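You operate a simulated robot arm through the tools that you are given. There is no shell and no other tool.

The job below is to be done with a simulated robot arm. You get a single attempt, and the scene is never put back.

## Task
Cure the fresh resin on the teal block in the lamp box.
Fine: dial the time on the yellow sign, shut the tray, press START once, wait for DONE, pull the tray out to check, shut it again.

Only the result counts: the job must be done as asked and must still hold three seconds after the hand-in. Knocking over, shifting, dropping, spilling or breaking anything else fails it.

## Robot
A 6-joint arm with a four-finger gripper, fixed in place. Base frame: the origin is on the floor under the middle of its stand, x ahead of it, y to its left, z up; the work surface is at about z = 0.826. Lengths are in m, angles in degrees, forces in N, time in s.
It reaches about 1.041 m from its shoulder. Its first joint turns from -166.0 to 166.0 degrees. Payload 3.67 kg.
The tool frame sits at the grasp point between the pads (the TCP): z along the fingers, y along the line on which they close. The tips reach 0.028 m beyond it. The gripper opens to 0.112 m; its body begins 0.073 m behind the TCP.
Orientation is that of the tool frame in the base frame, as a unit quaternion [x, y, z, w]. With the fingers straight down and closing along the base's y, the tool's x points along the base's -x, its y along +y and its z along -z.

## Interface
- The arm moves only by the tool send_rows. Its argument "moves" is a list of rows, each a list of 7 numbers: the opening in per cent of the stroke, from 0 (shut) to 100 (fully open), then the shift along the tool's x, y, z in m, then the turn, a rotation vector about the tool's x, y, z in degrees. In form: [[hand, x, y, z, ax, ay, az], ...]. A call has 1 to 20 rows; each row shifts and turns the commanded pose from where the row before left it, along the tool's axes as they then stand. Each row takes 0.2 s and may step no farther than 0.05 m and 8.6 degrees from the row before; otherwise, or with a gripper value out of range, the whole call is refused. Where a pose cannot be reached the arm comes as near as it can. A force on the tool above 90 N (or 10 N above the force at the start of the call, whichever is more), or a blocked arm, ends the call early, and 0.2 s more pass. The fingers move at their own pace (about 0.1025 m/s each) and stop on an object; they squeeze with about 37 N. The grip force told is the motor's: it shows also when the fingers shut on nothing. Time passes only in rows, and 0.2 s behind the last, so rows that do not move let the fingers close. The reply holds the time, the measured pose of the TCP, the force on the tool along the base axes, the opening and the grip force, in the units named above and with some noise, with the torque about the TCP (base axes, N m) and any sound that the robot's microphone picked up.
- Cameras (640 x 400 px; columns grow to the right, rows downward): "scene" is fixed at [0.4027, -0.6497, 1.5693]; the picture's right is [0.96, -0.29, 0.00], its down [-0.16, -0.52, -0.84] and it looks along [0.25, 0.80, -0.55] (base axes); focal length 334 px, centre (320, 200). "wrist" rides on the gripper at [0.06, -0.018, -0.104] in the tool frame; the picture's right is [0.29, 0.96, 0.00], its down [-0.80, 0.24, -0.55] and it looks along [-0.53, 0.16, 0.83] (tool axes); focal length 234 px, centre (320, 200). There is no depth. A picture from a camera that has moved, and an enlarged one, comes with that camera's place and axes in the base frame and with its lens.
- snapshot(camera): a new picture of that camera. It takes no simulated time.
- inspect(camera, box): a new picture of the part [left, top, right, bottom] of that camera's present view, enlarged. It takes no simulated time.
- job_done(): hands the job in; it is judged then, once.

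Places have to be worked out from the pictures, the camera data and where the tool is seen. Open the gripper and draw the arm clear of the work before you hand the job in, unless the task says otherwise.

The tools are called after "Request:" as name(argument=value, ...) on one line, values as JSON. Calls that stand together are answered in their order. send_rows: Moves the arm, as the interface text tells. Its arguments: {"type":"object","properties":{"moves":{"type":"array"}},"required":["moves"]} The other tools are called the same way: snapshot (camera) takes a picture; inspect (camera, box) takes an enlarged picture of a part of a camera's view; job_done () hands the job in.

At the start:

```text
t: 0.0
ee_pos: [0.5673, 0.2408, 1.3283]
orientation: [-0.001, 1.0, 0.001, 0.001]
force: [1.6, 0.7, -0.9]
moment: [0.03, 0.01, 0.0]
finger_gap: 0.112
grasp_force: 0.0
```

scene: 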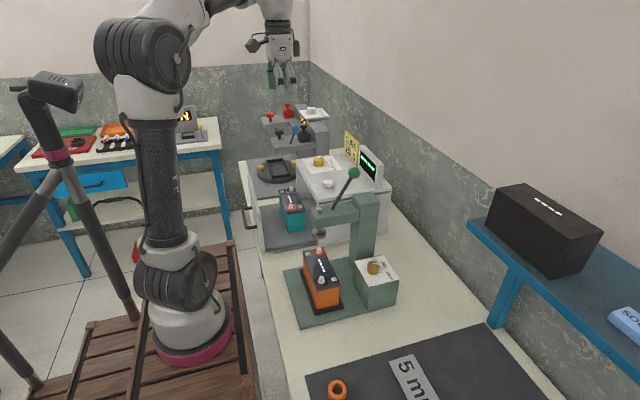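
wrist: 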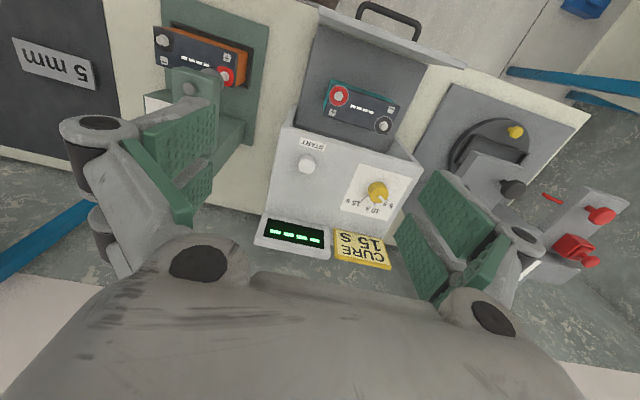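

I see the lamp box with an open tray holding the teal block, a yellow sign that reads "CURE 15 S", a dial and a START button. I'll look closer at each before moving.

Request:
inspect(camera="scene", box=[230, 120, 400, 260])

Request:
inspect(camera="wrist", box=[240, 120, 440, 280])

Request:
inspect(camera="wrist", box=[270, 0, 490, 140])

```text
2.86 times, centred on (315, 190) of scene
camera zoom: at [0.4027, -0.6497, 1.5693], right [0.96, -0.29, 0.0], down [-0.16, -0.52, -0.84], along [0.25, 0.8, -0.55], focal length 955 px, centre (334, 229)
```

zoom: 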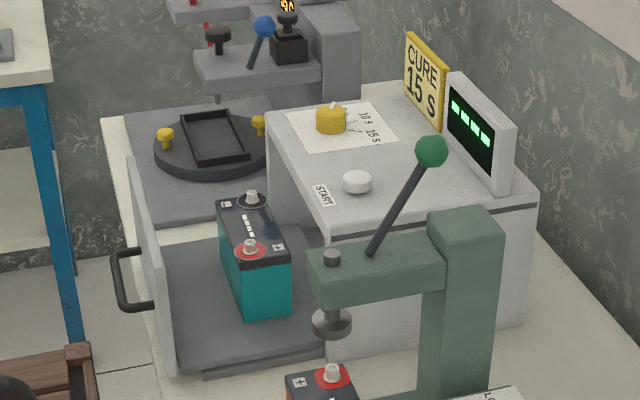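

```text
2.50 times, centred on (340, 200) of wrist
camera zoom: at [0.5058, 0.2219, 1.4313], right [-0.29, 0.96, 0.0], down [0.8, 0.24, 0.56], along [0.53, 0.16, -0.83], focal length 585 px, centre (270, 200)
```

zoom: 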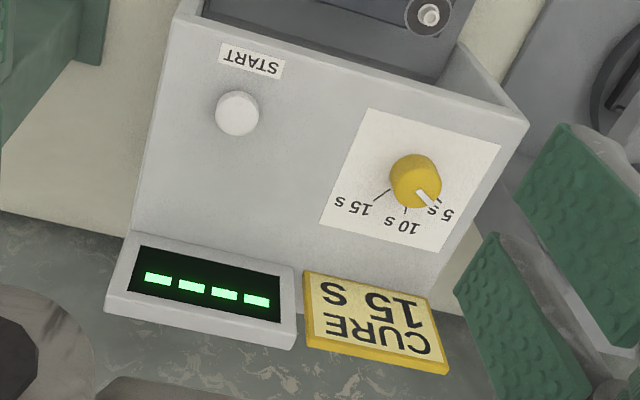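

```text
2.86 times, centred on (380, 70) of wrist
camera zoom: at [0.5058, 0.2219, 1.4313], right [-0.29, 0.96, 0.0], down [0.8, 0.24, 0.56], along [0.53, 0.16, -0.83], focal length 669 px, centre (149, 571)
```

zoom: 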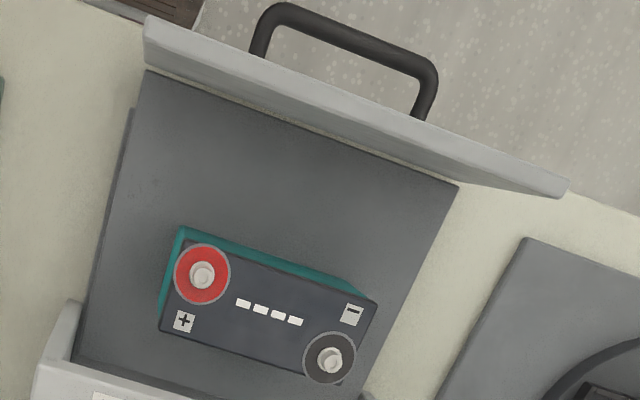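

The sign says 15 s and the dial pointer seems to sit near 5 s. I'll take close-ups of the dial, the handle and the gripper fingers to get their sizes.

Request:
inspect(camera="wrist", box=[335, 160, 415, 220])

Request:
inspect(camera="scene", box=[240, 20, 320, 110])

Request:
inspect(camera="scene", box=[240, 170, 320, 250])

Request:
inspect(camera="scene", box=[290, 140, 390, 200])

```text
6.67 times, centred on (375, 190) of wrist
camera zoom: at [0.5058, 0.2219, 1.4313], right [-0.29, 0.96, 0.0], down [0.8, 0.24, 0.56], along [0.53, 0.16, -0.83], focal length 1561 px, centre (-47, 267)
```

zoom: 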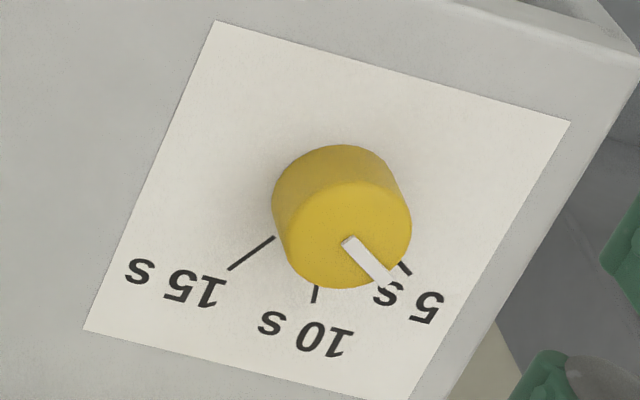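

```text
4.44 times, centred on (280, 65) of scene
camera zoom: at [0.4027, -0.6497, 1.5693], right [0.96, -0.29, 0.0], down [-0.16, -0.52, -0.84], along [0.25, 0.8, -0.55], focal length 1485 px, centre (498, 800)
```

zoom: 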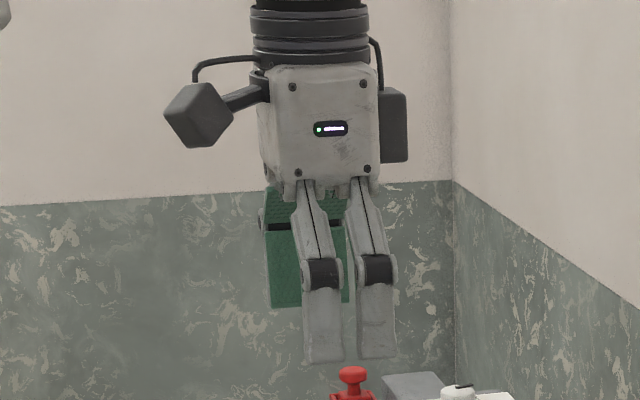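

```text
5.00 times, centred on (280, 210) of scene
camera zoom: at [0.4027, -0.6497, 1.5693], right [0.96, -0.29, 0.0], down [-0.16, -0.52, -0.84], along [0.25, 0.8, -0.55], focal length 1671 px, centre (520, 150)
```

zoom: 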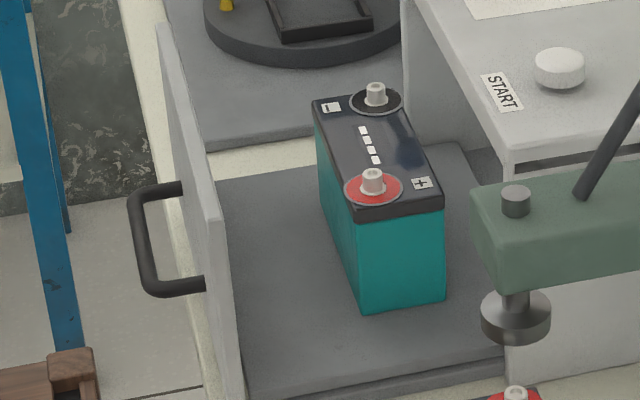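

```text
6.40 times, centred on (340, 170) of scene
camera zoom: at [0.4027, -0.6497, 1.5693], right [0.96, -0.29, 0.0], down [-0.16, -0.52, -0.84], along [0.25, 0.8, -0.55], focal length 2138 px, centre (192, 392)
```

zoom: 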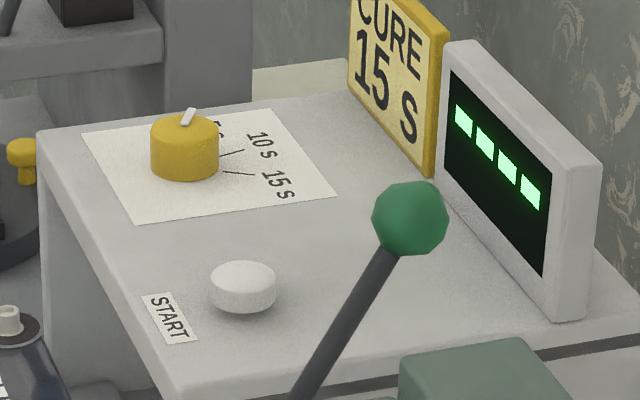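

The paper under the dial lines up with the base axes. The pointer is at 5 s (about +62° from +x), 10 s is near +12°, and 15 s is near −38°. I'll move sideways at this height for a second viewpoint so I can triangulate.

Request:
send_rows(moves=[[100, -0.04, 0.04, 0, 0, 0, 0], [100, -0.04, 0.04, 0, 0, 0, 0], [100, -0.04, 0.04, 0, 0, 0, 0], [100, 0, 0, 0, 0, 0, 0]])

Request:
snapshot(camera="wrist")

Request:
snapshot(camera="scene")

```text
refused: row 1 steps farther than a row can; nothing moved
```

```text
taken
camera wrist: at [0.5058, 0.2219, 1.4313], right [-0.29, 0.96, 0.0], down [0.8, 0.24, 0.56], along [0.53, 0.16, -0.83], focal length 234 px, centre (320, 200)
```

wrist: 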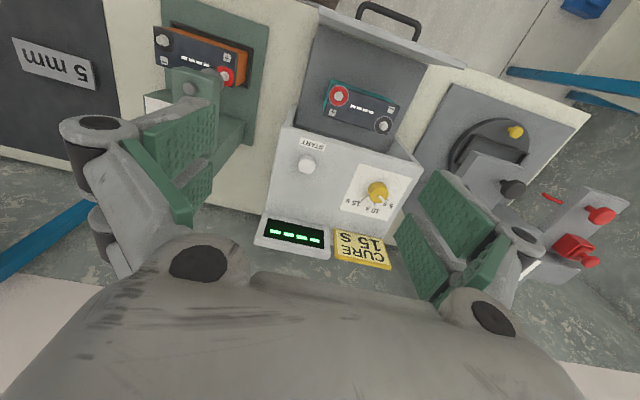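

```text
taken
```

scene: 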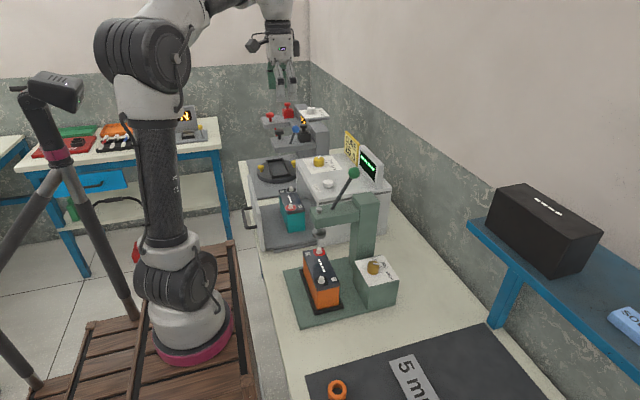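

The move was refused because the diagonal step is over 0.05 m, so nothing moved. I'll resend the same shift in smaller steps.

Request:
send_rows(moves=[[100, -0.03, 0.03, 0, 0, 0, 0], [100, -0.03, 0.03, 0, 0, 0, 0], [100, -0.03, 0.03, 0, 0, 0, 0], [100, -0.03, 0.03, 0, 0, 0, 0], [100, 0, 0, 0, 0, 0, 0]])

Request:
snapshot(camera="wrist")

Request:
snapshot(camera="scene")

```text
t: 1.2
ee_pos: [0.6864, 0.3587, 1.3277]
orientation: [0.0, 1.0, 0.001, 0.002]
force: [-0.2, -0.7, 0.3]
moment: [-0.01, 0.03, -0.02]
finger_gap: 0.1117
grasp_force: 0.1
```

```text
taken
camera wrist: at [0.625, 0.341, 1.4307], right [-0.29, 0.96, 0.0], down [0.8, 0.24, 0.56], along [0.53, 0.16, -0.83], focal length 234 px, centre (320, 200)
```

wrist: 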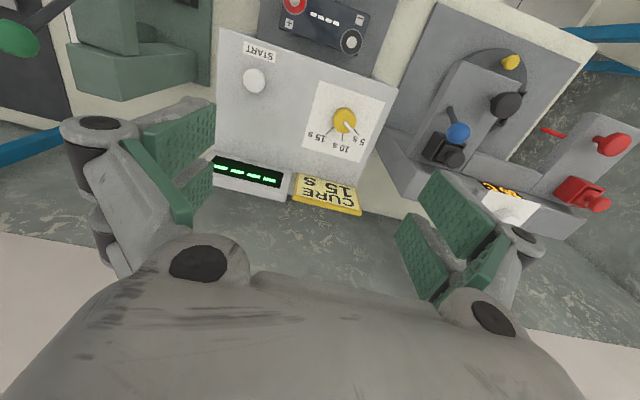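

```text
taken
```

scene: 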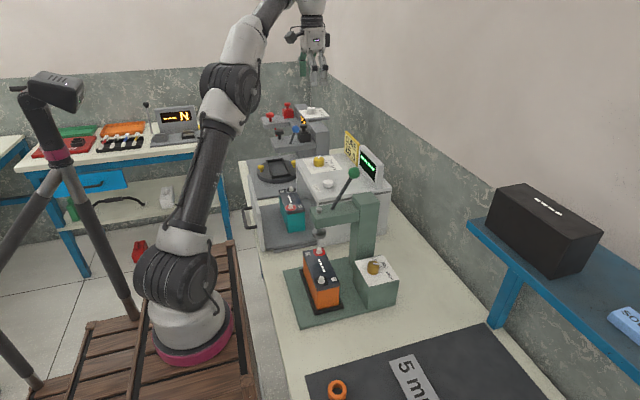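

Now I'll zoom in on the dial, the button and the press lever from this second viewpoint.

Request:
inspect(camera="wrist", box=[300, 80, 396, 140])

Request:
inspect(camera="wrist", box=[206, 40, 302, 100])

Request:
inspect(camera="wrist", box=[0, 0, 128, 80])

Request:
inspect(camera="wrist", box=[190, 130, 382, 250])

```text
6.67 times, centred on (348, 110) of wrist
camera zoom: at [0.625, 0.341, 1.4307], right [-0.29, 0.96, 0.0], down [0.8, 0.24, 0.56], along [0.53, 0.16, -0.83], focal length 1561 px, centre (133, 800)
```

zoom: 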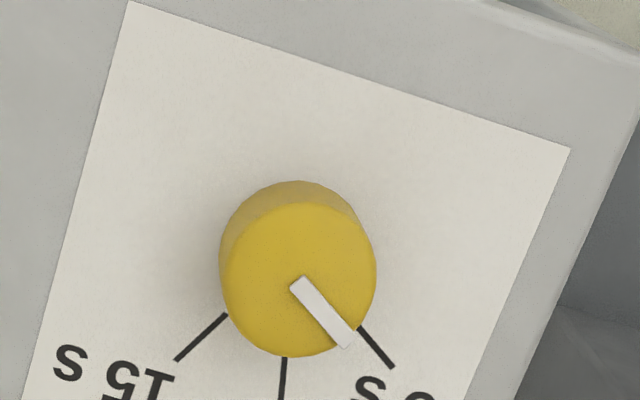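

```text
6.67 times, centred on (254, 70) of wrist
camera zoom: at [0.625, 0.341, 1.4307], right [-0.29, 0.96, 0.0], down [0.8, 0.24, 0.56], along [0.53, 0.16, -0.83], focal length 1561 px, centre (760, 1067)
```

zoom: 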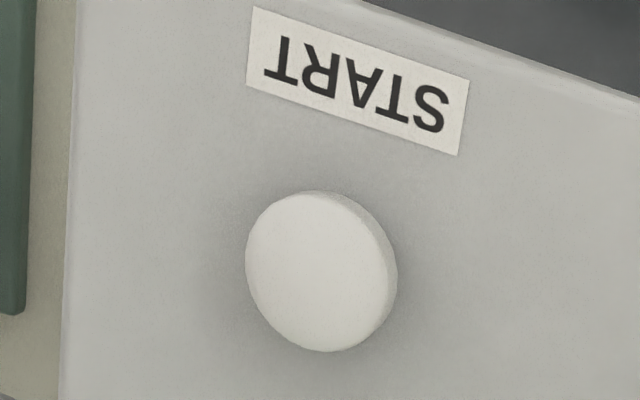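

```text
5.00 times, centred on (64, 40) of wrist
camera zoom: at [0.625, 0.341, 1.4307], right [-0.29, 0.96, 0.0], down [0.8, 0.24, 0.56], along [0.53, 0.16, -0.83], focal length 1171 px, centre (1600, 1000)
```

zoom: 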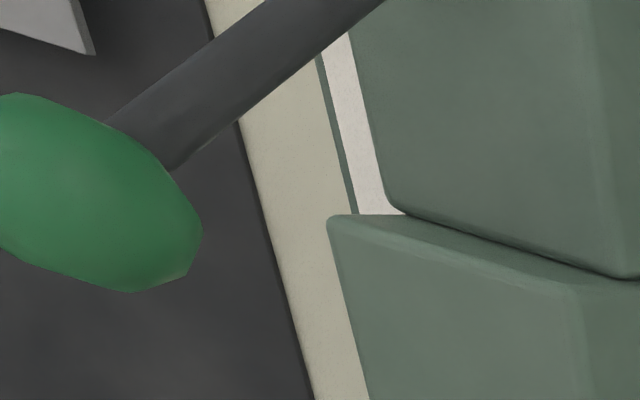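

```text
3.33 times, centred on (286, 190) of wrist
camera zoom: at [0.625, 0.341, 1.4307], right [-0.29, 0.96, 0.0], down [0.8, 0.24, 0.56], along [0.53, 0.16, -0.83], focal length 781 px, centre (433, 233)
```

zoom: 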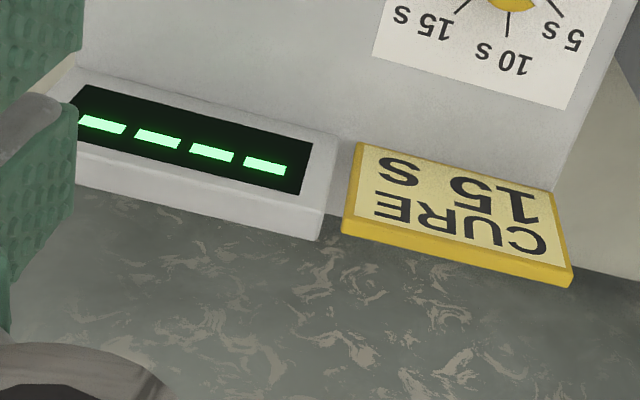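

The two views agree. The box top is at z ≈ 1.000, the knob centre at (0.719, 0.414) with its top at about 1.0245, and START at (0.7025, 0.254). The ticks are near 60°, 15° and −30°, so the knob must turn −90°. I'll move above the knob and yaw the tool +45° so the turn can end at −45°.

Request:
send_rows(moves=[[100, -0.0065, 0.011, 0.036, 0, 0, 0], [100, -0.0065, 0.011, 0.036, 0, 0, 0], [100, -0.0065, 0.011, 0.036, 0, 0, 0], [80, -0.0065, 0.011, 0.036, 0, 0, 0], [80, -0.0063, 0.011, 0.036, 0, 0, 0], [80, 0, 0, 0, 0, 0, -7.5], [80, 0, 0, 0, 0, 0, -7.5], [80, 0, 0, 0, 0, 0, -7.5], [80, 0, 0, 0, 0, 0, -7.5], [80, 0, 0, 0, 0, 0, -7.5], [80, 0, 0, 0, 0, 0, -7.5], [80, 0, 0, 0, 0, 0, 0]])

Request:
snapshot(camera="wrist")

Request:
snapshot(camera="scene")

```text
t: 3.8
ee_pos: [0.7187, 0.4168, 1.1475]
orientation: [-0.384, 0.923, 0.001, -0.001]
force: [1.1, -0.2, -0.4]
moment: [-0.02, -0.02, -0.01]
finger_gap: 0.0895
grasp_force: 0.1
```

```text
taken
camera wrist: at [0.6883, 0.3611, 1.2511], right [-0.88, 0.47, 0.0], down [0.39, 0.73, 0.56], along [0.26, 0.49, -0.83], focal length 234 px, centre (320, 200)
```

wrist: 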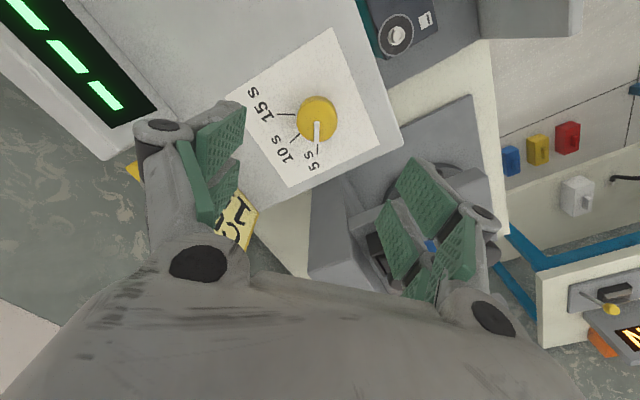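

```text
taken
```

scene: 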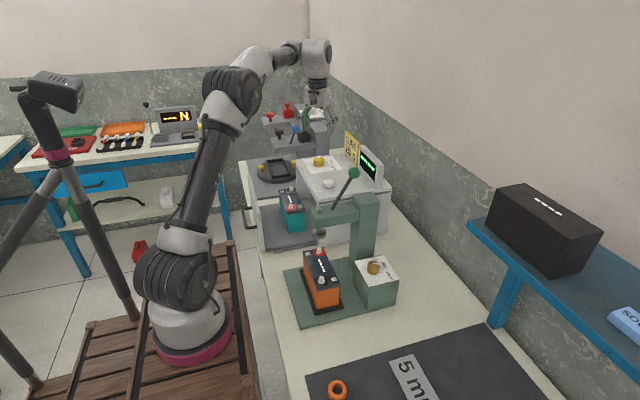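

The tool is over the knob and yawed 45°. I'll zoom in to check the knob's position from this closer view before going down.

Request:
inspect(camera="wrist", box=[240, 60, 400, 160])

Request:
inspect(camera="scene", box=[280, 90, 400, 200])

```text
4.00 times, centred on (320, 110) of wrist
camera zoom: at [0.6883, 0.3611, 1.2511], right [-0.88, 0.47, 0.0], down [0.39, 0.73, 0.56], along [0.26, 0.49, -0.83], focal length 937 px, centre (320, 560)
```

zoom: 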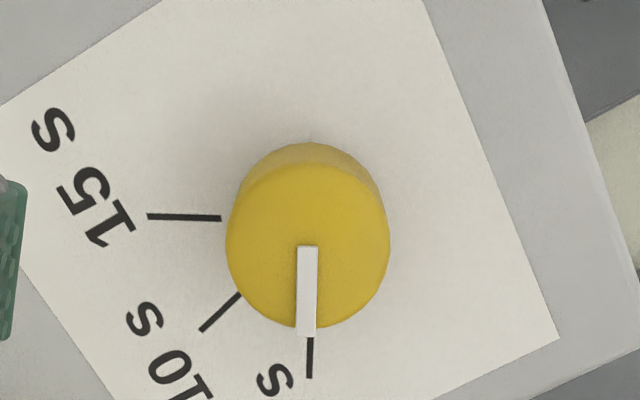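

```text
3.64 times, centred on (340, 145) of scene
camera zoom: at [0.4027, -0.6497, 1.5693], right [0.96, -0.29, 0.0], down [-0.16, -0.52, -0.84], along [0.25, 0.8, -0.55], focal length 1215 px, centre (247, 400)
```

zoom: 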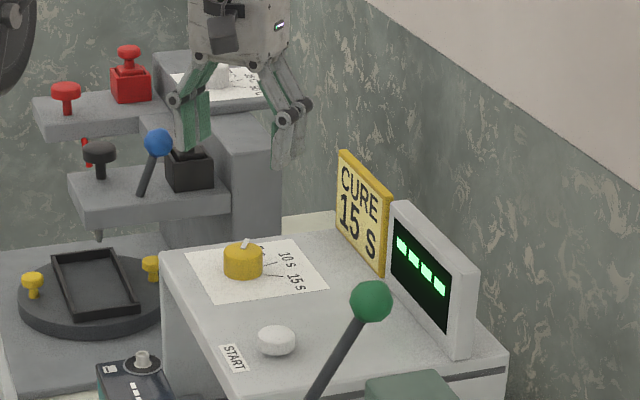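

The close view puts the knob at about (0.7193, 0.4134), within 3 mm of the TCP axis. I'll correct that, narrow the opening to 60%, and go down to just above gripping height.

Request:
send_rows(moves=[[60, 0.0014, -0.0028, 0.0, 0, 0, 0], [60, 0, 0, 0.035, 0, 0, 0], [60, 0, 0, 0.035, 0, 0, 0], [60, 0, 0, 0.03, 0, 0, 0], [60, 0, 0, 0, 0, 0, 0]])

Request:
inspect(camera="scene", box=[280, 90, 400, 200])

Request:
snapshot(camera="wrist")

```text
t: 5.0
ee_pos: [0.7221, 0.4096, 1.0494]
orientation: [-0.382, 0.924, 0.001, 0.001]
force: [0.2, -0.1, 0.4]
moment: [-0.04, -0.01, -0.02]
finger_gap: 0.0672
grasp_force: 0.0
```

```text
3.64 times, centred on (340, 145) of scene
camera zoom: at [0.4027, -0.6497, 1.5693], right [0.96, -0.29, 0.0], down [-0.16, -0.52, -0.84], along [0.25, 0.8, -0.55], focal length 1215 px, centre (247, 400)
```

zoom: 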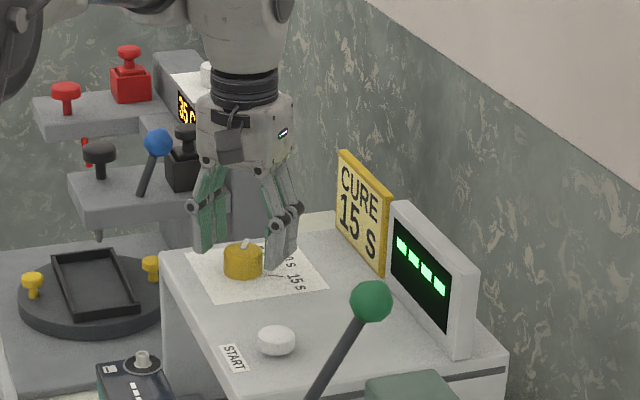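

```text
taken
camera wrist: at [0.6914, 0.3548, 1.1522], right [-0.88, 0.47, 0.0], down [0.39, 0.73, 0.56], along [0.26, 0.49, -0.83], focal length 234 px, centre (320, 200)
```

wrist: 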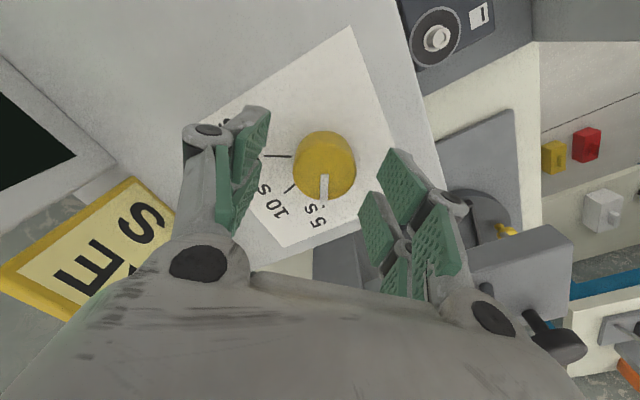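

The TCP now reads (0.722, 0.410), a few millimetres off from what I expected. I'll zoom in to check how well the knob is centred between the fingers.

Request:
inspect(camera="wrist", box=[220, 80, 460, 230])

Request:
inspect(camera="scene", box=[315, 125, 375, 170])

```text
2.67 times, centred on (340, 155) of wrist
camera zoom: at [0.6914, 0.3548, 1.1522], right [-0.88, 0.47, 0.0], down [0.39, 0.73, 0.56], along [0.26, 0.49, -0.83], focal length 624 px, centre (267, 320)
```

zoom: 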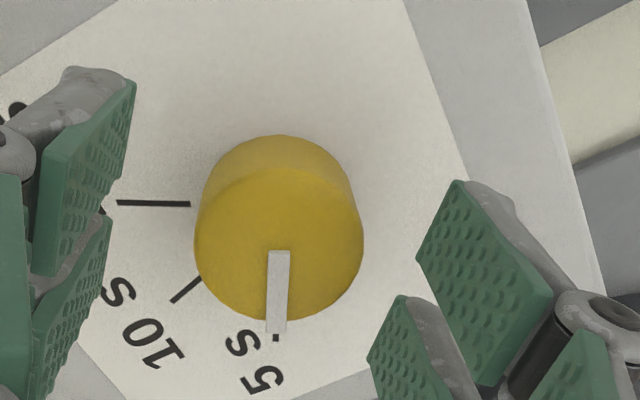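

```text
8.89 times, centred on (345, 148) of scene
camera zoom: at [0.4027, -0.6497, 1.5693], right [0.96, -0.29, 0.0], down [-0.16, -0.52, -0.84], along [0.25, 0.8, -0.55], focal length 2970 px, centre (98, 667)
```

zoom: 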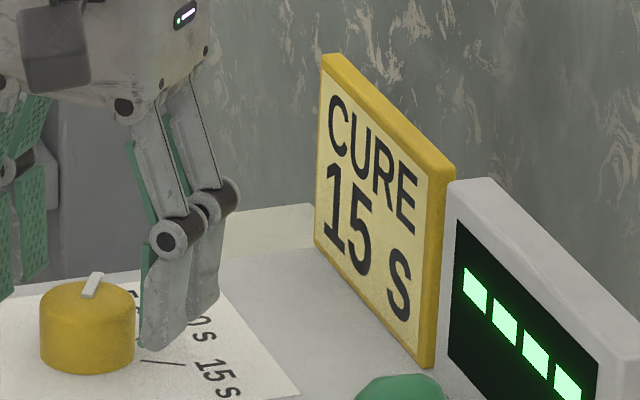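

The knob is about 3.6 mm off-centre along the closing line. I'll correct that and descend 15 mm, which leaves the tips about 5 mm above the box top.

Request:
send_rows(moves=[[60, -0.001, 0.0036, 0.0, 0, 0, 0], [60, 0, 0, 0.0075, 0, 0, 0], [60, 0, 0, 0.0075, 0, 0, 0], [60, 0, 0, 0, 0, 0, 0]])

Request:
inspect(camera="scene", box=[295, 125, 365, 170])

Request:
inspect(camera="wrist", box=[220, 80, 460, 230])

```text
t: 6.0
ee_pos: [0.7193, 0.4141, 1.0336]
orientation: [-0.383, 0.924, 0.0, 0.001]
force: [-0.9, 0.2, 0.0]
moment: [-0.01, -0.07, -0.01]
finger_gap: 0.0673
grasp_force: 0.1
```

```text
8.89 times, centred on (330, 148) of scene
camera zoom: at [0.4027, -0.6497, 1.5693], right [0.96, -0.29, 0.0], down [-0.16, -0.52, -0.84], along [0.25, 0.8, -0.55], focal length 2970 px, centre (231, 667)
```

zoom: 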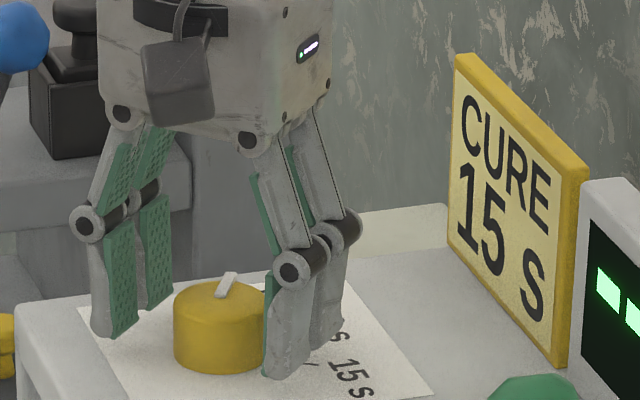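

```text
2.67 times, centred on (340, 155) of wrist
camera zoom: at [0.6889, 0.3596, 1.1372], right [-0.88, 0.47, 0.0], down [0.39, 0.73, 0.56], along [0.26, 0.49, -0.83], focal length 624 px, centre (267, 320)
```

zoom: 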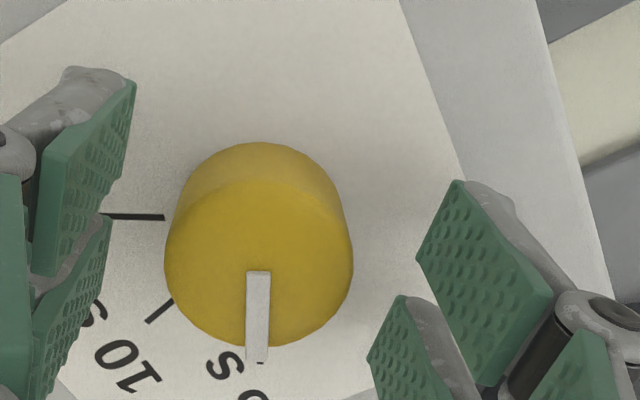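

The TCP now reads (0.7193, 0.4141), centred over the knob with no contact force. I'll close on it.

Request:
send_rows(moves=[[40, 0, 0, 0, 0, 0, 0], [30, 0, 0, 0, 0, 0, 0], [20, 0, 0, 0, 0, 0, 0], [20, 0, 0, 0, 0, 0, 0]])

Request:
inspect(camera="wrist", box=[220, 80, 460, 230])

Request:
inspect(camera="scene", box=[295, 125, 365, 170])

```text
t: 7.0
ee_pos: [0.7199, 0.4151, 1.0353]
orientation: [-0.383, 0.924, -0.001, 0.001]
force: [8.7, -6.1, 0.9]
moment: [-0.32, -0.31, -0.01]
finger_gap: 0.038
grasp_force: 45.2
```

```text
2.67 times, centred on (340, 155) of wrist
camera zoom: at [0.6897, 0.3588, 1.1373], right [-0.88, 0.47, 0.0], down [0.39, 0.73, 0.56], along [0.26, 0.49, -0.83], focal length 624 px, centre (267, 320)
```

zoom: 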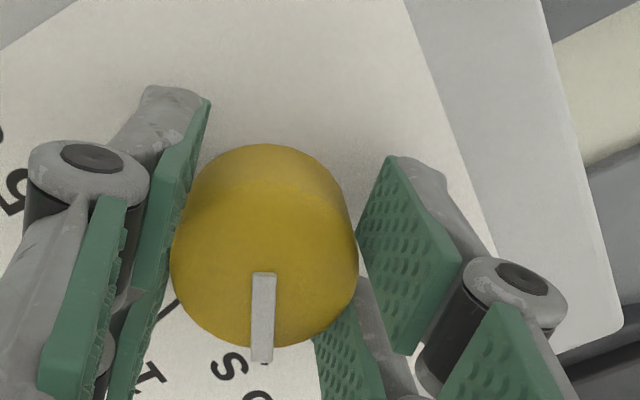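

```text
8.89 times, centred on (330, 148) of scene
camera zoom: at [0.4027, -0.6497, 1.5693], right [0.96, -0.29, 0.0], down [-0.16, -0.52, -0.84], along [0.25, 0.8, -0.55], focal length 2970 px, centre (231, 667)
```

zoom: 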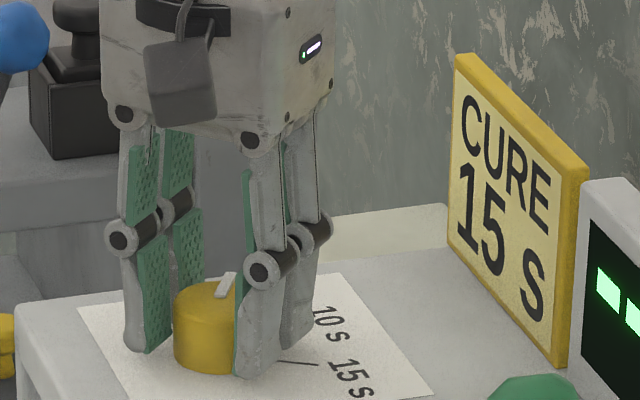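

The knob is gripped (gap 0.038 m, 45 N). I'll relieve the small side load and turn it clockwise seen from above, 45° first, then check.

Request:
send_rows(moves=[[20, 0, -0.001, 0, 0, 0, 0], [20, 0, 0, 0, 0, 0, 5], [20, 0, 0, 0, 0, 0, 7.5], [20, 0, 0, 0, 0, 0, 7.5], [20, 0, 0, 0, 0, 0, 7.5], [20, 0, 0, 0, 0, 0, 7.5], [20, 0, 0, 0, 0, 0, 7.5], [20, 0, 0, 0, 0, 0, 2.5], [20, 0, 0, 0, 0, 0, 0]])

Request:
snapshot(camera="wrist")

Request:
inspect(camera="scene", box=[280, 110, 400, 200])

```text
t: 9.0
ee_pos: [0.7205, 0.4143, 1.0332]
orientation: [0.0, 1.0, 0.002, 0.002]
force: [20.2, -6.7, 17.5]
moment: [-0.08, -0.79, -0.03]
finger_gap: 0.0378
grasp_force: 45.4
```

```text
taken
camera wrist: at [0.6588, 0.3967, 1.1371], right [-0.29, 0.96, 0.0], down [0.8, 0.24, 0.56], along [0.53, 0.16, -0.83], focal length 234 px, centre (320, 200)
```

wrist: 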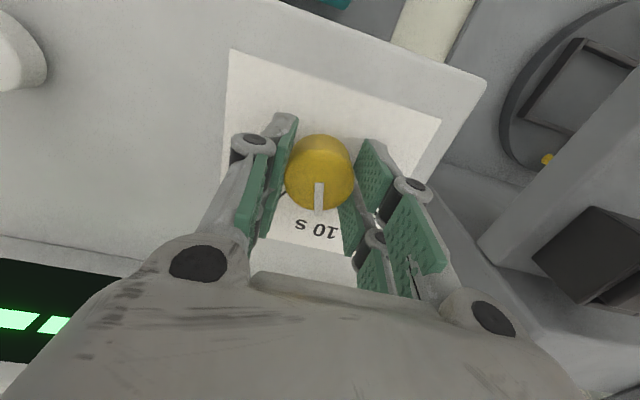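

```text
4.44 times, centred on (340, 155) of scene
camera zoom: at [0.4027, -0.6497, 1.5693], right [0.96, -0.29, 0.0], down [-0.16, -0.52, -0.84], along [0.25, 0.8, -0.55], focal length 1485 px, centre (231, 400)
```

zoom: 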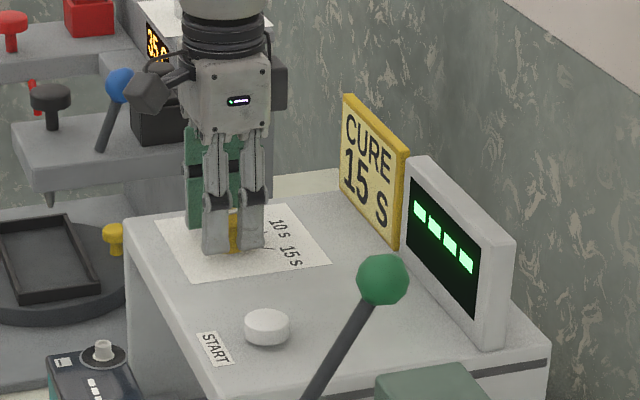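

The knob turned with the tool and the pointer is now at 10 s. I'll ease the side load slightly and turn the remaining 45° to 15 s. The camera block stays about 6 cm from the blue lever ball.

Request:
send_rows(moves=[[20, -0.001, -0.0003, -0.0008, 0, 0, 0], [20, 0, 0, 0, 0, 0, 5], [20, 0, 0, 0, 0, 0, 7.5], [20, 0, 0, 0, 0, 0, 7.5], [20, 0, 0, 0, 0, 0, 7.5], [20, 0, 0, 0, 0, 0, 7.5], [20, 0, 0, 0, 0, 0, 7.5], [20, 0, 0, 0, 0, 0, 2.5], [20, 0, 0, 0, 0, 0, 0]])

Request:
snapshot(camera="wrist")

Request:
inspect(camera="scene", box=[280, 110, 400, 200])

```text
t: 11.0
ee_pos: [0.7202, 0.4158, 1.0347]
orientation: [0.382, 0.924, 0.002, 0.0]
force: [18.5, 18.7, 17.8]
moment: [0.59, -0.51, 0.02]
finger_gap: 0.038
grasp_force: 44.7
```

```text
taken
camera wrist: at [0.6641, 0.4453, 1.1372], right [0.47, 0.88, 0.0], down [0.73, -0.4, 0.55], along [0.49, -0.26, -0.83], focal length 234 px, centre (320, 200)
```

wrist: 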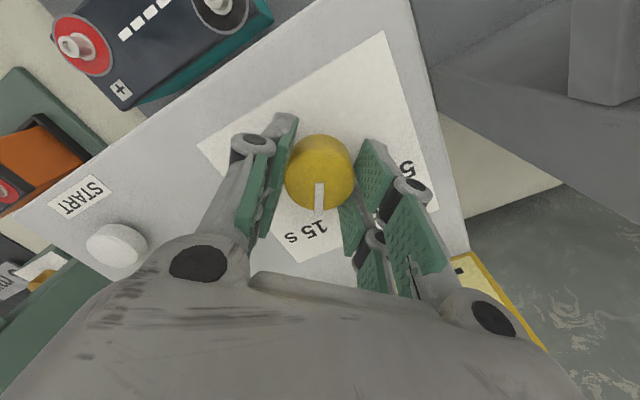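

```text
4.44 times, centred on (340, 155) of scene
camera zoom: at [0.4027, -0.6497, 1.5693], right [0.96, -0.29, 0.0], down [-0.16, -0.52, -0.84], along [0.25, 0.8, -0.55], focal length 1485 px, centre (231, 400)
```

zoom: 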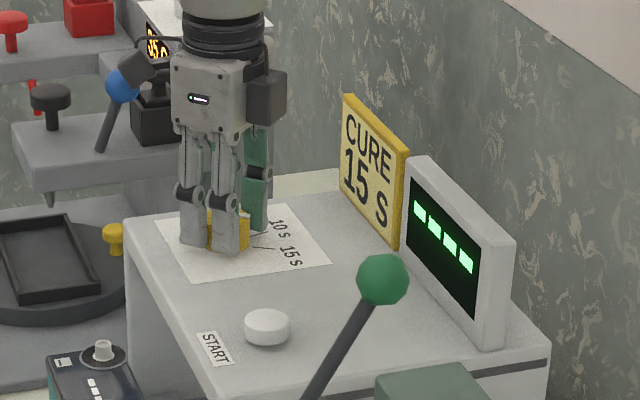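

The pointer is now at the 15 s mark. I'll zoom in to see how exactly it lines up before letting go.

Request:
inspect(camera="wrist", box=[260, 120, 388, 250])

Request:
inspect(camera="scene", box=[305, 145, 365, 183])

```text
3.08 times, centred on (324, 185) of wrist
camera zoom: at [0.6641, 0.4453, 1.1372], right [0.47, 0.88, 0.0], down [0.73, -0.4, 0.55], along [0.49, -0.26, -0.83], focal length 720 px, centre (308, 246)
```

zoom: 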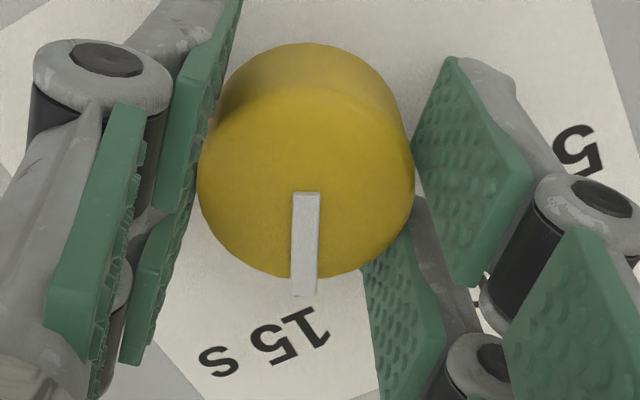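

```text
10.53 times, centred on (335, 164) of scene
camera zoom: at [0.4027, -0.6497, 1.5693], right [0.96, -0.29, 0.0], down [-0.16, -0.52, -0.84], along [0.25, 0.8, -0.55], focal length 3517 px, centre (162, 579)
```

zoom: 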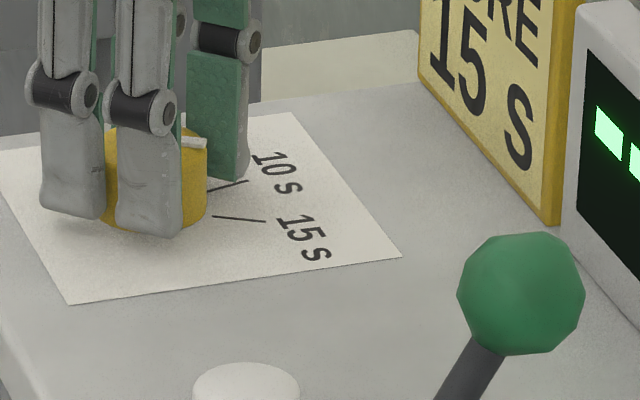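

The pointer covers the 15 s tick just as it covered the 5 s tick at the start. I'll relax the side load, open the fingers and lift straight up to check.

Request:
send_rows(moves=[[20, 0, 0.0012, -0.0008, 0, 0, 0], [30, 0, 0, 0, 0, 0, 0], [45, 0, 0, 0, 0, 0, 0], [60, 0, 0, 0, 0, 0, 0], [60, 0, 0, 0, 0, 0, 0], [60, 0, 0, -0.02, 0, 0, 0], [60, 0, 0, -0.04, 0, 0, 0], [60, 0, 0, -0.04, 0, 0, 0], [60, 0, 0, 0, 0, 0, 0]])

Request:
inspect(camera="wrist", box=[240, 60, 400, 160])

Request:
snapshot(camera="wrist")

Request:
inspect(camera="scene", box=[305, 145, 365, 183])

```text
t: 13.0
ee_pos: [0.7197, 0.4171, 1.1369]
orientation: [0.382, 0.924, 0.001, 0.0]
force: [0.0, -0.9, 0.5]
moment: [-0.02, -0.02, 0.01]
finger_gap: 0.0673
grasp_force: 0.2
```

```text
4.00 times, centred on (320, 110) of wrist
camera zoom: at [0.663, 0.4462, 1.2402], right [0.47, 0.88, 0.0], down [0.73, -0.39, 0.55], along [0.49, -0.26, -0.83], focal length 937 px, centre (320, 560)
```

zoom: 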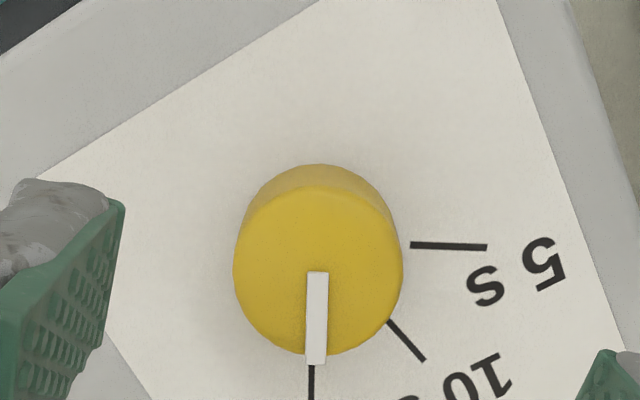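

```text
taken
camera wrist: at [0.663, 0.4462, 1.2402], right [0.47, 0.88, 0.0], down [0.73, -0.39, 0.55], along [0.49, -0.26, -0.83], focal length 234 px, centre (320, 200)
```

wrist: 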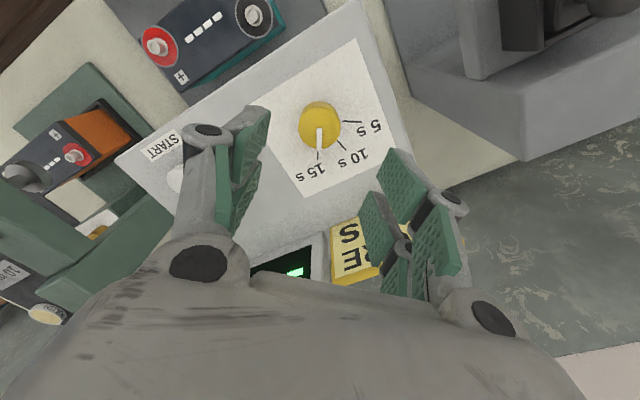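

```text
10.53 times, centred on (335, 164) of scene
camera zoom: at [0.4027, -0.6497, 1.5693], right [0.96, -0.29, 0.0], down [-0.16, -0.52, -0.84], along [0.25, 0.8, -0.55], focal length 3517 px, centre (162, 579)
```

zoom: 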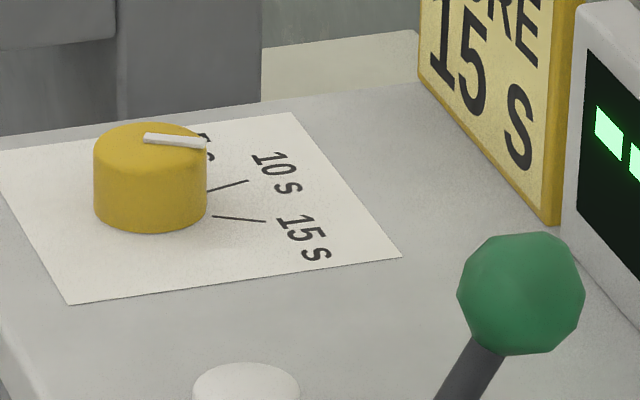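

The dial is set: the pointer lines up with the 15 s tick. Next is the tray. I estimate the handle bar at about (0.424, 0.336, 0.866), parallel to y. I'll raise, yaw to −90° so the fingers close along x, and move back over the handle side, staying high.

Request:
send_rows(moves=[[60, 0, 0, -0.04, 0, 0, 0], [60, 0, 0, -0.04, 0, 0, 0], [60, 0, 0, 0, 0, 0, 7.5], [60, 0, 0, 0, 0, 0, 7.5], [60, 0, 0, 0, 0, 0, 7.5], [60, 0, 0, 0, 0, 0, 7.5], [60, 0, 0, 0, 0, 0, 7.5], [60, 0, 0, 0, 0, 0, 7.5], [60, -0.0101, -0.0425, 0, 0, 0, 0], [60, -0.0101, -0.0425, 0, 0, 0, 0], [60, -0.0101, -0.0425, 0, 0, 0, 0], [60, -0.0101, -0.0425, 0, 0, 0, 0], [60, -0.0101, -0.0425, 0, 0, 0, 0], [60, -0.0101, -0.0425, 0, 0, 0, 0], [60, -0.0101, -0.0425, 0, 0, 0, 0], [60, -0.0101, -0.0425, 0, 0, 0, 0], [60, 0, 0, 0, 0, 0, 0]])

Request:
snapshot(camera="wrist")

Request:
snapshot(camera="scene")

```text
t: 16.6
ee_pos: [0.3803, 0.3324, 1.2156]
orientation: [0.705, 0.709, -0.001, -0.002]
force: [-0.3, 0.4, -0.6]
moment: [-0.02, 0.02, 0.0]
finger_gap: 0.0671
grasp_force: 0.1
```

```text
taken
camera wrist: at [0.361, 0.3931, 1.3191], right [0.96, 0.29, 0.0], down [0.25, -0.8, 0.55], along [0.16, -0.53, -0.83], focal length 234 px, centre (320, 200)
```

wrist: 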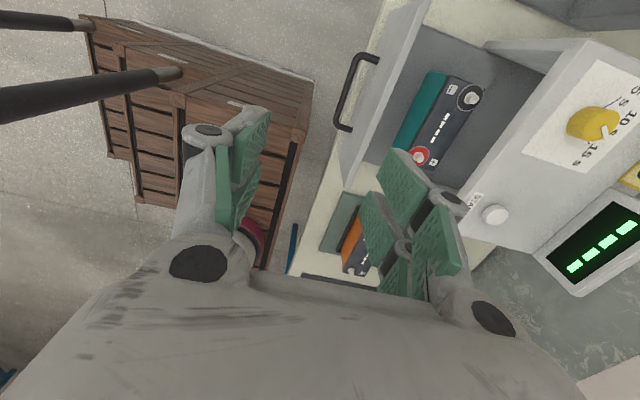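

```text
taken
```

scene: 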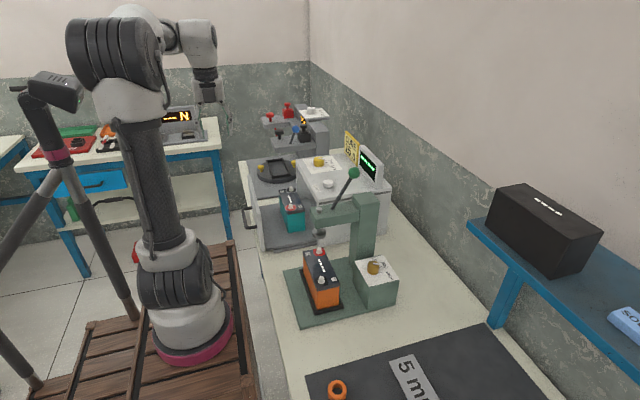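

The handle is now in clear view. I'll zoom in to get its position and its gap from the panel.

Request:
inspect(camera="wrist", box=[310, 0, 470, 190])

Request:
inspect(camera="wrist", box=[310, 40, 400, 140])

```text
2.11 times, centred on (390, 95) of wrist
camera zoom: at [0.361, 0.3931, 1.3191], right [0.96, 0.29, 0.0], down [0.25, -0.8, 0.55], along [0.16, -0.53, -0.83], focal length 493 px, centre (173, 421)
```

zoom: 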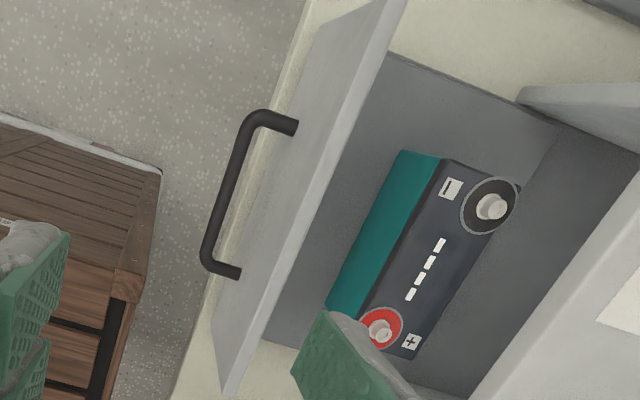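

```text
4.00 times, centred on (355, 90) of wrist
camera zoom: at [0.361, 0.3931, 1.3191], right [0.96, 0.29, 0.0], down [0.25, -0.8, 0.55], along [0.16, -0.53, -0.83], focal length 937 px, centre (180, 640)
```

zoom: 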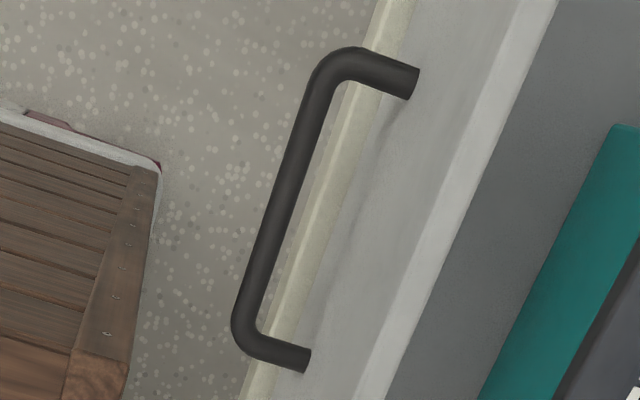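

This view puts the bar at x ≈ 0.424–0.426, y from about 0.29 to 0.385, z ≈ 0.875. It stands roughly 35–40 mm off the panel. I'll tilt the tool 45° so the fingers point forward and down, then check.

Request:
send_rows(moves=[[50, 0, 0, 0, -7.5, 0, 0], [50, 0, 0, 0, -7.5, 0, 0], [50, 0, 0, 0, -7.5, 0, 0], [50, 0, 0, 0, -7.5, 0, 0], [50, 0, 0, 0, -7.5, 0, 0], [50, 0, 0, 0, -7.5, 0, 0], [50, 0, 0, 0, 0, 0, 0]])

Request:
snapshot(camera="wrist")

Request:
snapshot(camera="scene")

```text
t: 18.2
ee_pos: [0.5986, 0.3025, 1.3317]
orientation: [0.648, 0.663, 0.263, 0.267]
force: [0.1, 0.6, -0.2]
moment: [0.01, 0.0, 0.0]
finger_gap: 0.056
grasp_force: 0.1
out of reach, approached as far as the arm can: row 1, 2, 3, 4, 5, 6
```

```text
taken
camera wrist: at [0.5106, 0.3608, 1.392], right [0.68, 0.31, 0.66], down [-0.2, -0.79, 0.57], along [0.7, -0.52, -0.48], focal length 234 px, centre (320, 200)
```

wrist: 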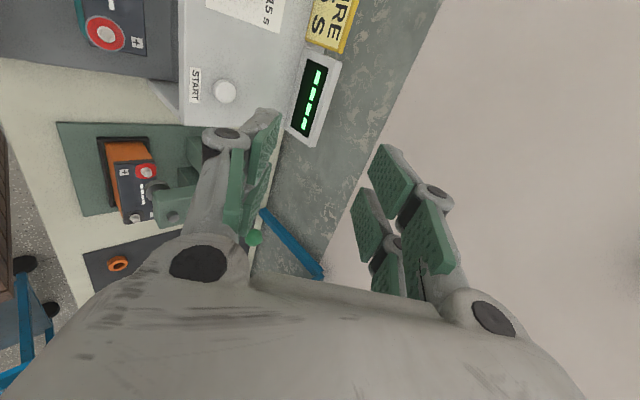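

```text
taken
```

scene: 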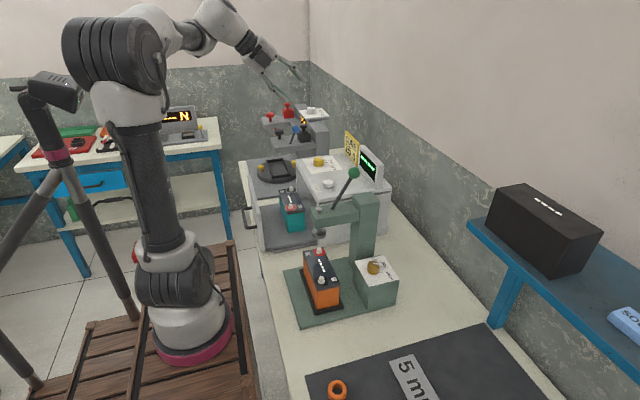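

With the tilt, the solver says the pose is out of reach and the tool drifted to (0.60, 0.30, 1.33), still in free space. I'll undo the tilt and then find out where a forward tilt is feasible.

Request:
send_rows(moves=[[50, 0, 0, 0, 7.5, 0, 0]])

Request:
snapshot(camera="scene")

```text
t: 18.6
ee_pos: [0.5978, 0.3015, 1.3302]
orientation: [0.67, 0.669, 0.228, 0.227]
force: [0.7, -0.6, -0.3]
moment: [0.01, 0.01, 0.01]
finger_gap: 0.0561
grasp_force: 0.1
```

```text
taken
```

scene: 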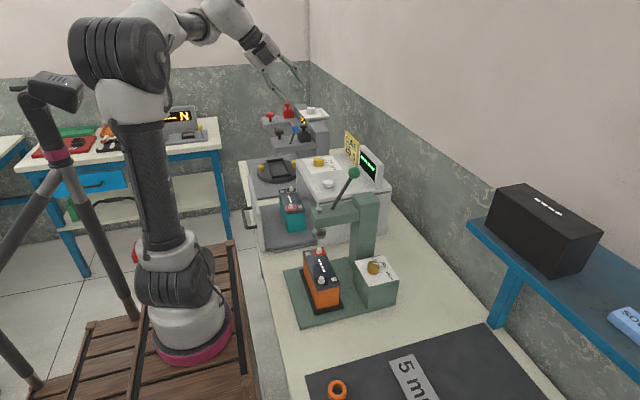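

The commanded pose follows the actual one, and from here the arm obeys again. I'll set the tilt to 30° and test going down in the free space ahead of the box, with the TCP ending at about (0.56, 0.336, 1.05).

Request:
send_rows(moves=[[50, 0, 0, 0, 7.5, 0, 0], [50, 0.005, -0.0247, 0.0319, 0, 0, 0], [50, 0.005, -0.0247, 0.0319, 0, 0, 0], [50, 0.005, -0.0247, 0.0319, 0, 0, 0], [50, 0.005, -0.0247, 0.0319, 0, 0, 0], [50, 0.005, -0.0247, 0.0319, 0, 0, 0]])

Request:
snapshot(camera="scene")

Request:
snapshot(camera="wrist")

```text
t: 20.0
ee_pos: [0.6088, 0.3174, 1.1637]
orientation: [0.679, 0.69, 0.178, 0.177]
force: [-0.3, 0.0, -0.6]
moment: [0.02, 0.03, 0.02]
finger_gap: 0.056
grasp_force: 0.0
out of reach, approached as far as the arm can: row 5, 6
```

```text
taken
```

scene: 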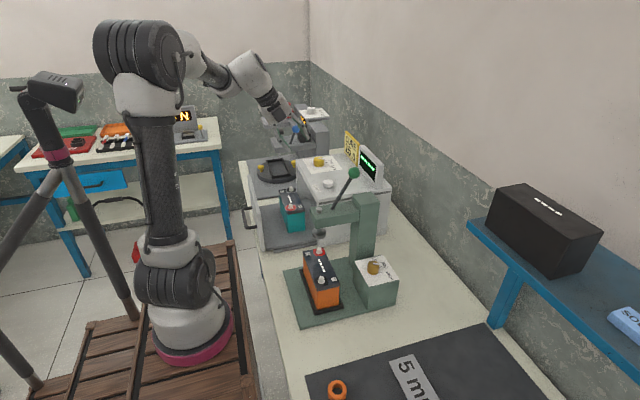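

```text
taken
camera wrist: at [0.5419, 0.3765, 1.2446], right [0.83, 0.3, 0.47], down [-0.05, -0.8, 0.6], along [0.55, -0.52, -0.65], focal length 234 px, centre (320, 200)
```

wrist: 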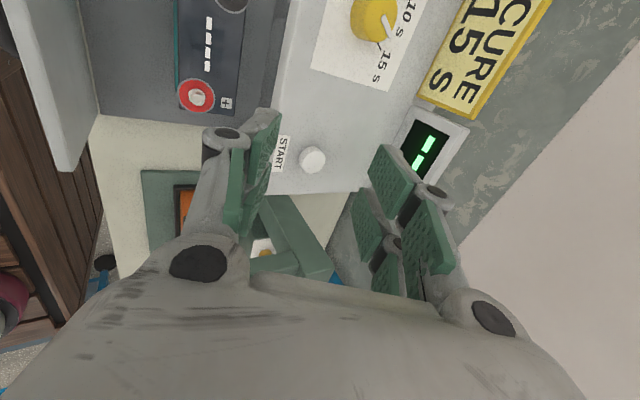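

Still out of reach, and I suspect the last joint is near its limit at yaw −90°. The opposite yaw (+90°) gives the same finger plane with that joint more centred. I'll raise a little and roll about the tool axis.

Request:
send_rows(moves=[[50, 0, 0.02, -0.0346, 0, 0, 0], [50, 0, 0.02, -0.0346, 0, 0, 0], [50, 0, 0, 0, 0, 0, -8.5], [50, 0, 0, 0, 0, 0, -8.5], [50, 0, 0, 0, 0, 0, -8.5], [50, 0, 0, 0, 0, 0, -8.5], [50, 0, 0, 0, 0, 0, -8.5], [50, 0, 0, 0, 0, 0, -8.5], [50, 0, 0, 0, 0, 0, -8.5], [50, 0, 0, 0, 0, 0, -8.5], [50, 0, 0, 0, 0, 0, -8.5], [50, 0, 0, 0, 0, 0, -8.5], [50, 0, 0, 0, 0, 0, -8.5], [50, 0, 0, 0, 0, 0, -8.5]])

Request:
snapshot(camera="scene")

```text
t: 23.0
ee_pos: [0.6104, 0.3185, 1.2424]
orientation: [-0.103, 0.96, -0.026, 0.258]
force: [0.5, 0.1, -0.5]
moment: [0.0, 0.01, 0.04]
finger_gap: 0.056
grasp_force: 0.0
```

```text
taken
```

scene: 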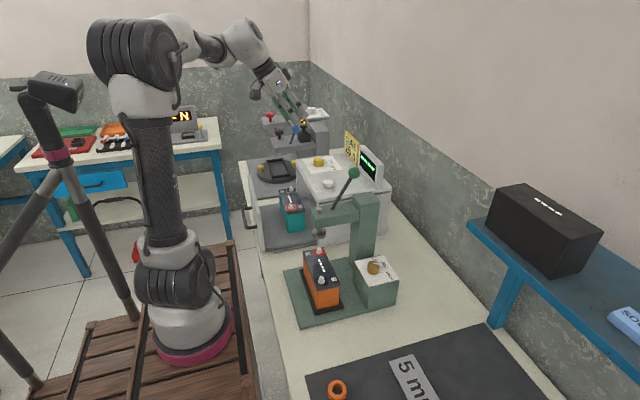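

The roll works so far, with the tool yawed about +12° and tilted 30°. I'll test the descent here to see whether the reach limit is gone.

Request:
send_rows(moves=[[50, 0.0196, 0.0041, 0.0346, 0, 0, 0], [50, 0.0196, 0.0041, 0.0346, 0, 0, 0], [50, 0.0196, 0.0041, 0.0346, 0, 0, 0], [50, 0.0147, 0.0031, 0.026, 0, 0, 0]])

```text
t: 24.0
ee_pos: [0.6108, 0.3161, 1.092]
orientation: [-0.101, 0.96, -0.027, 0.258]
force: [-0.6, 0.0, 0.0]
moment: [0.03, 0.01, 0.02]
finger_gap: 0.0559
grasp_force: 0.1
```

No reach warning now, so the yaw was the problem. I'll move back toward the handle at this height to confirm that area is reachable.

Request:
send_rows(moves=[[50, 0.0338, 0.0074, -0.02, 0, 0, 0], [50, 0.0338, 0.0074, -0.02, 0, 0, 0], [50, 0.0338, 0.0074, -0.02, 0, 0, 0], [50, 0.0338, 0.0074, -0.02, 0, 0, 0], [50, 0.0338, 0.0074, -0.02, 0, 0, 0], [50, 0, 0, 0, 0, 0, 0]])

Request:
snapshot(camera="scene")

```text
t: 25.4
ee_pos: [0.4122, 0.3152, 1.0912]
orientation: [-0.101, 0.96, -0.027, 0.258]
force: [0.2, -0.2, 0.6]
moment: [-0.01, 0.01, 0.01]
finger_gap: 0.0557
grasp_force: 0.0
```

```text
taken
```

scene: 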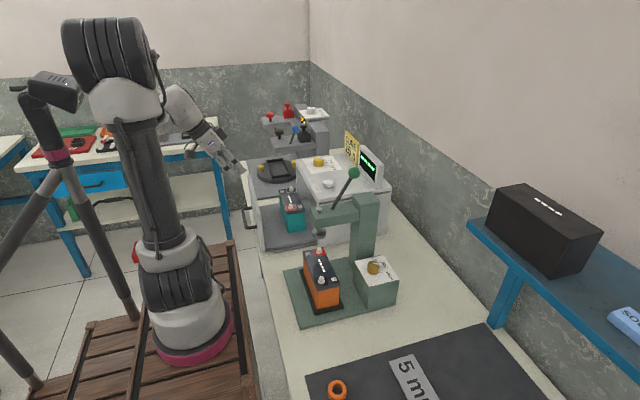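

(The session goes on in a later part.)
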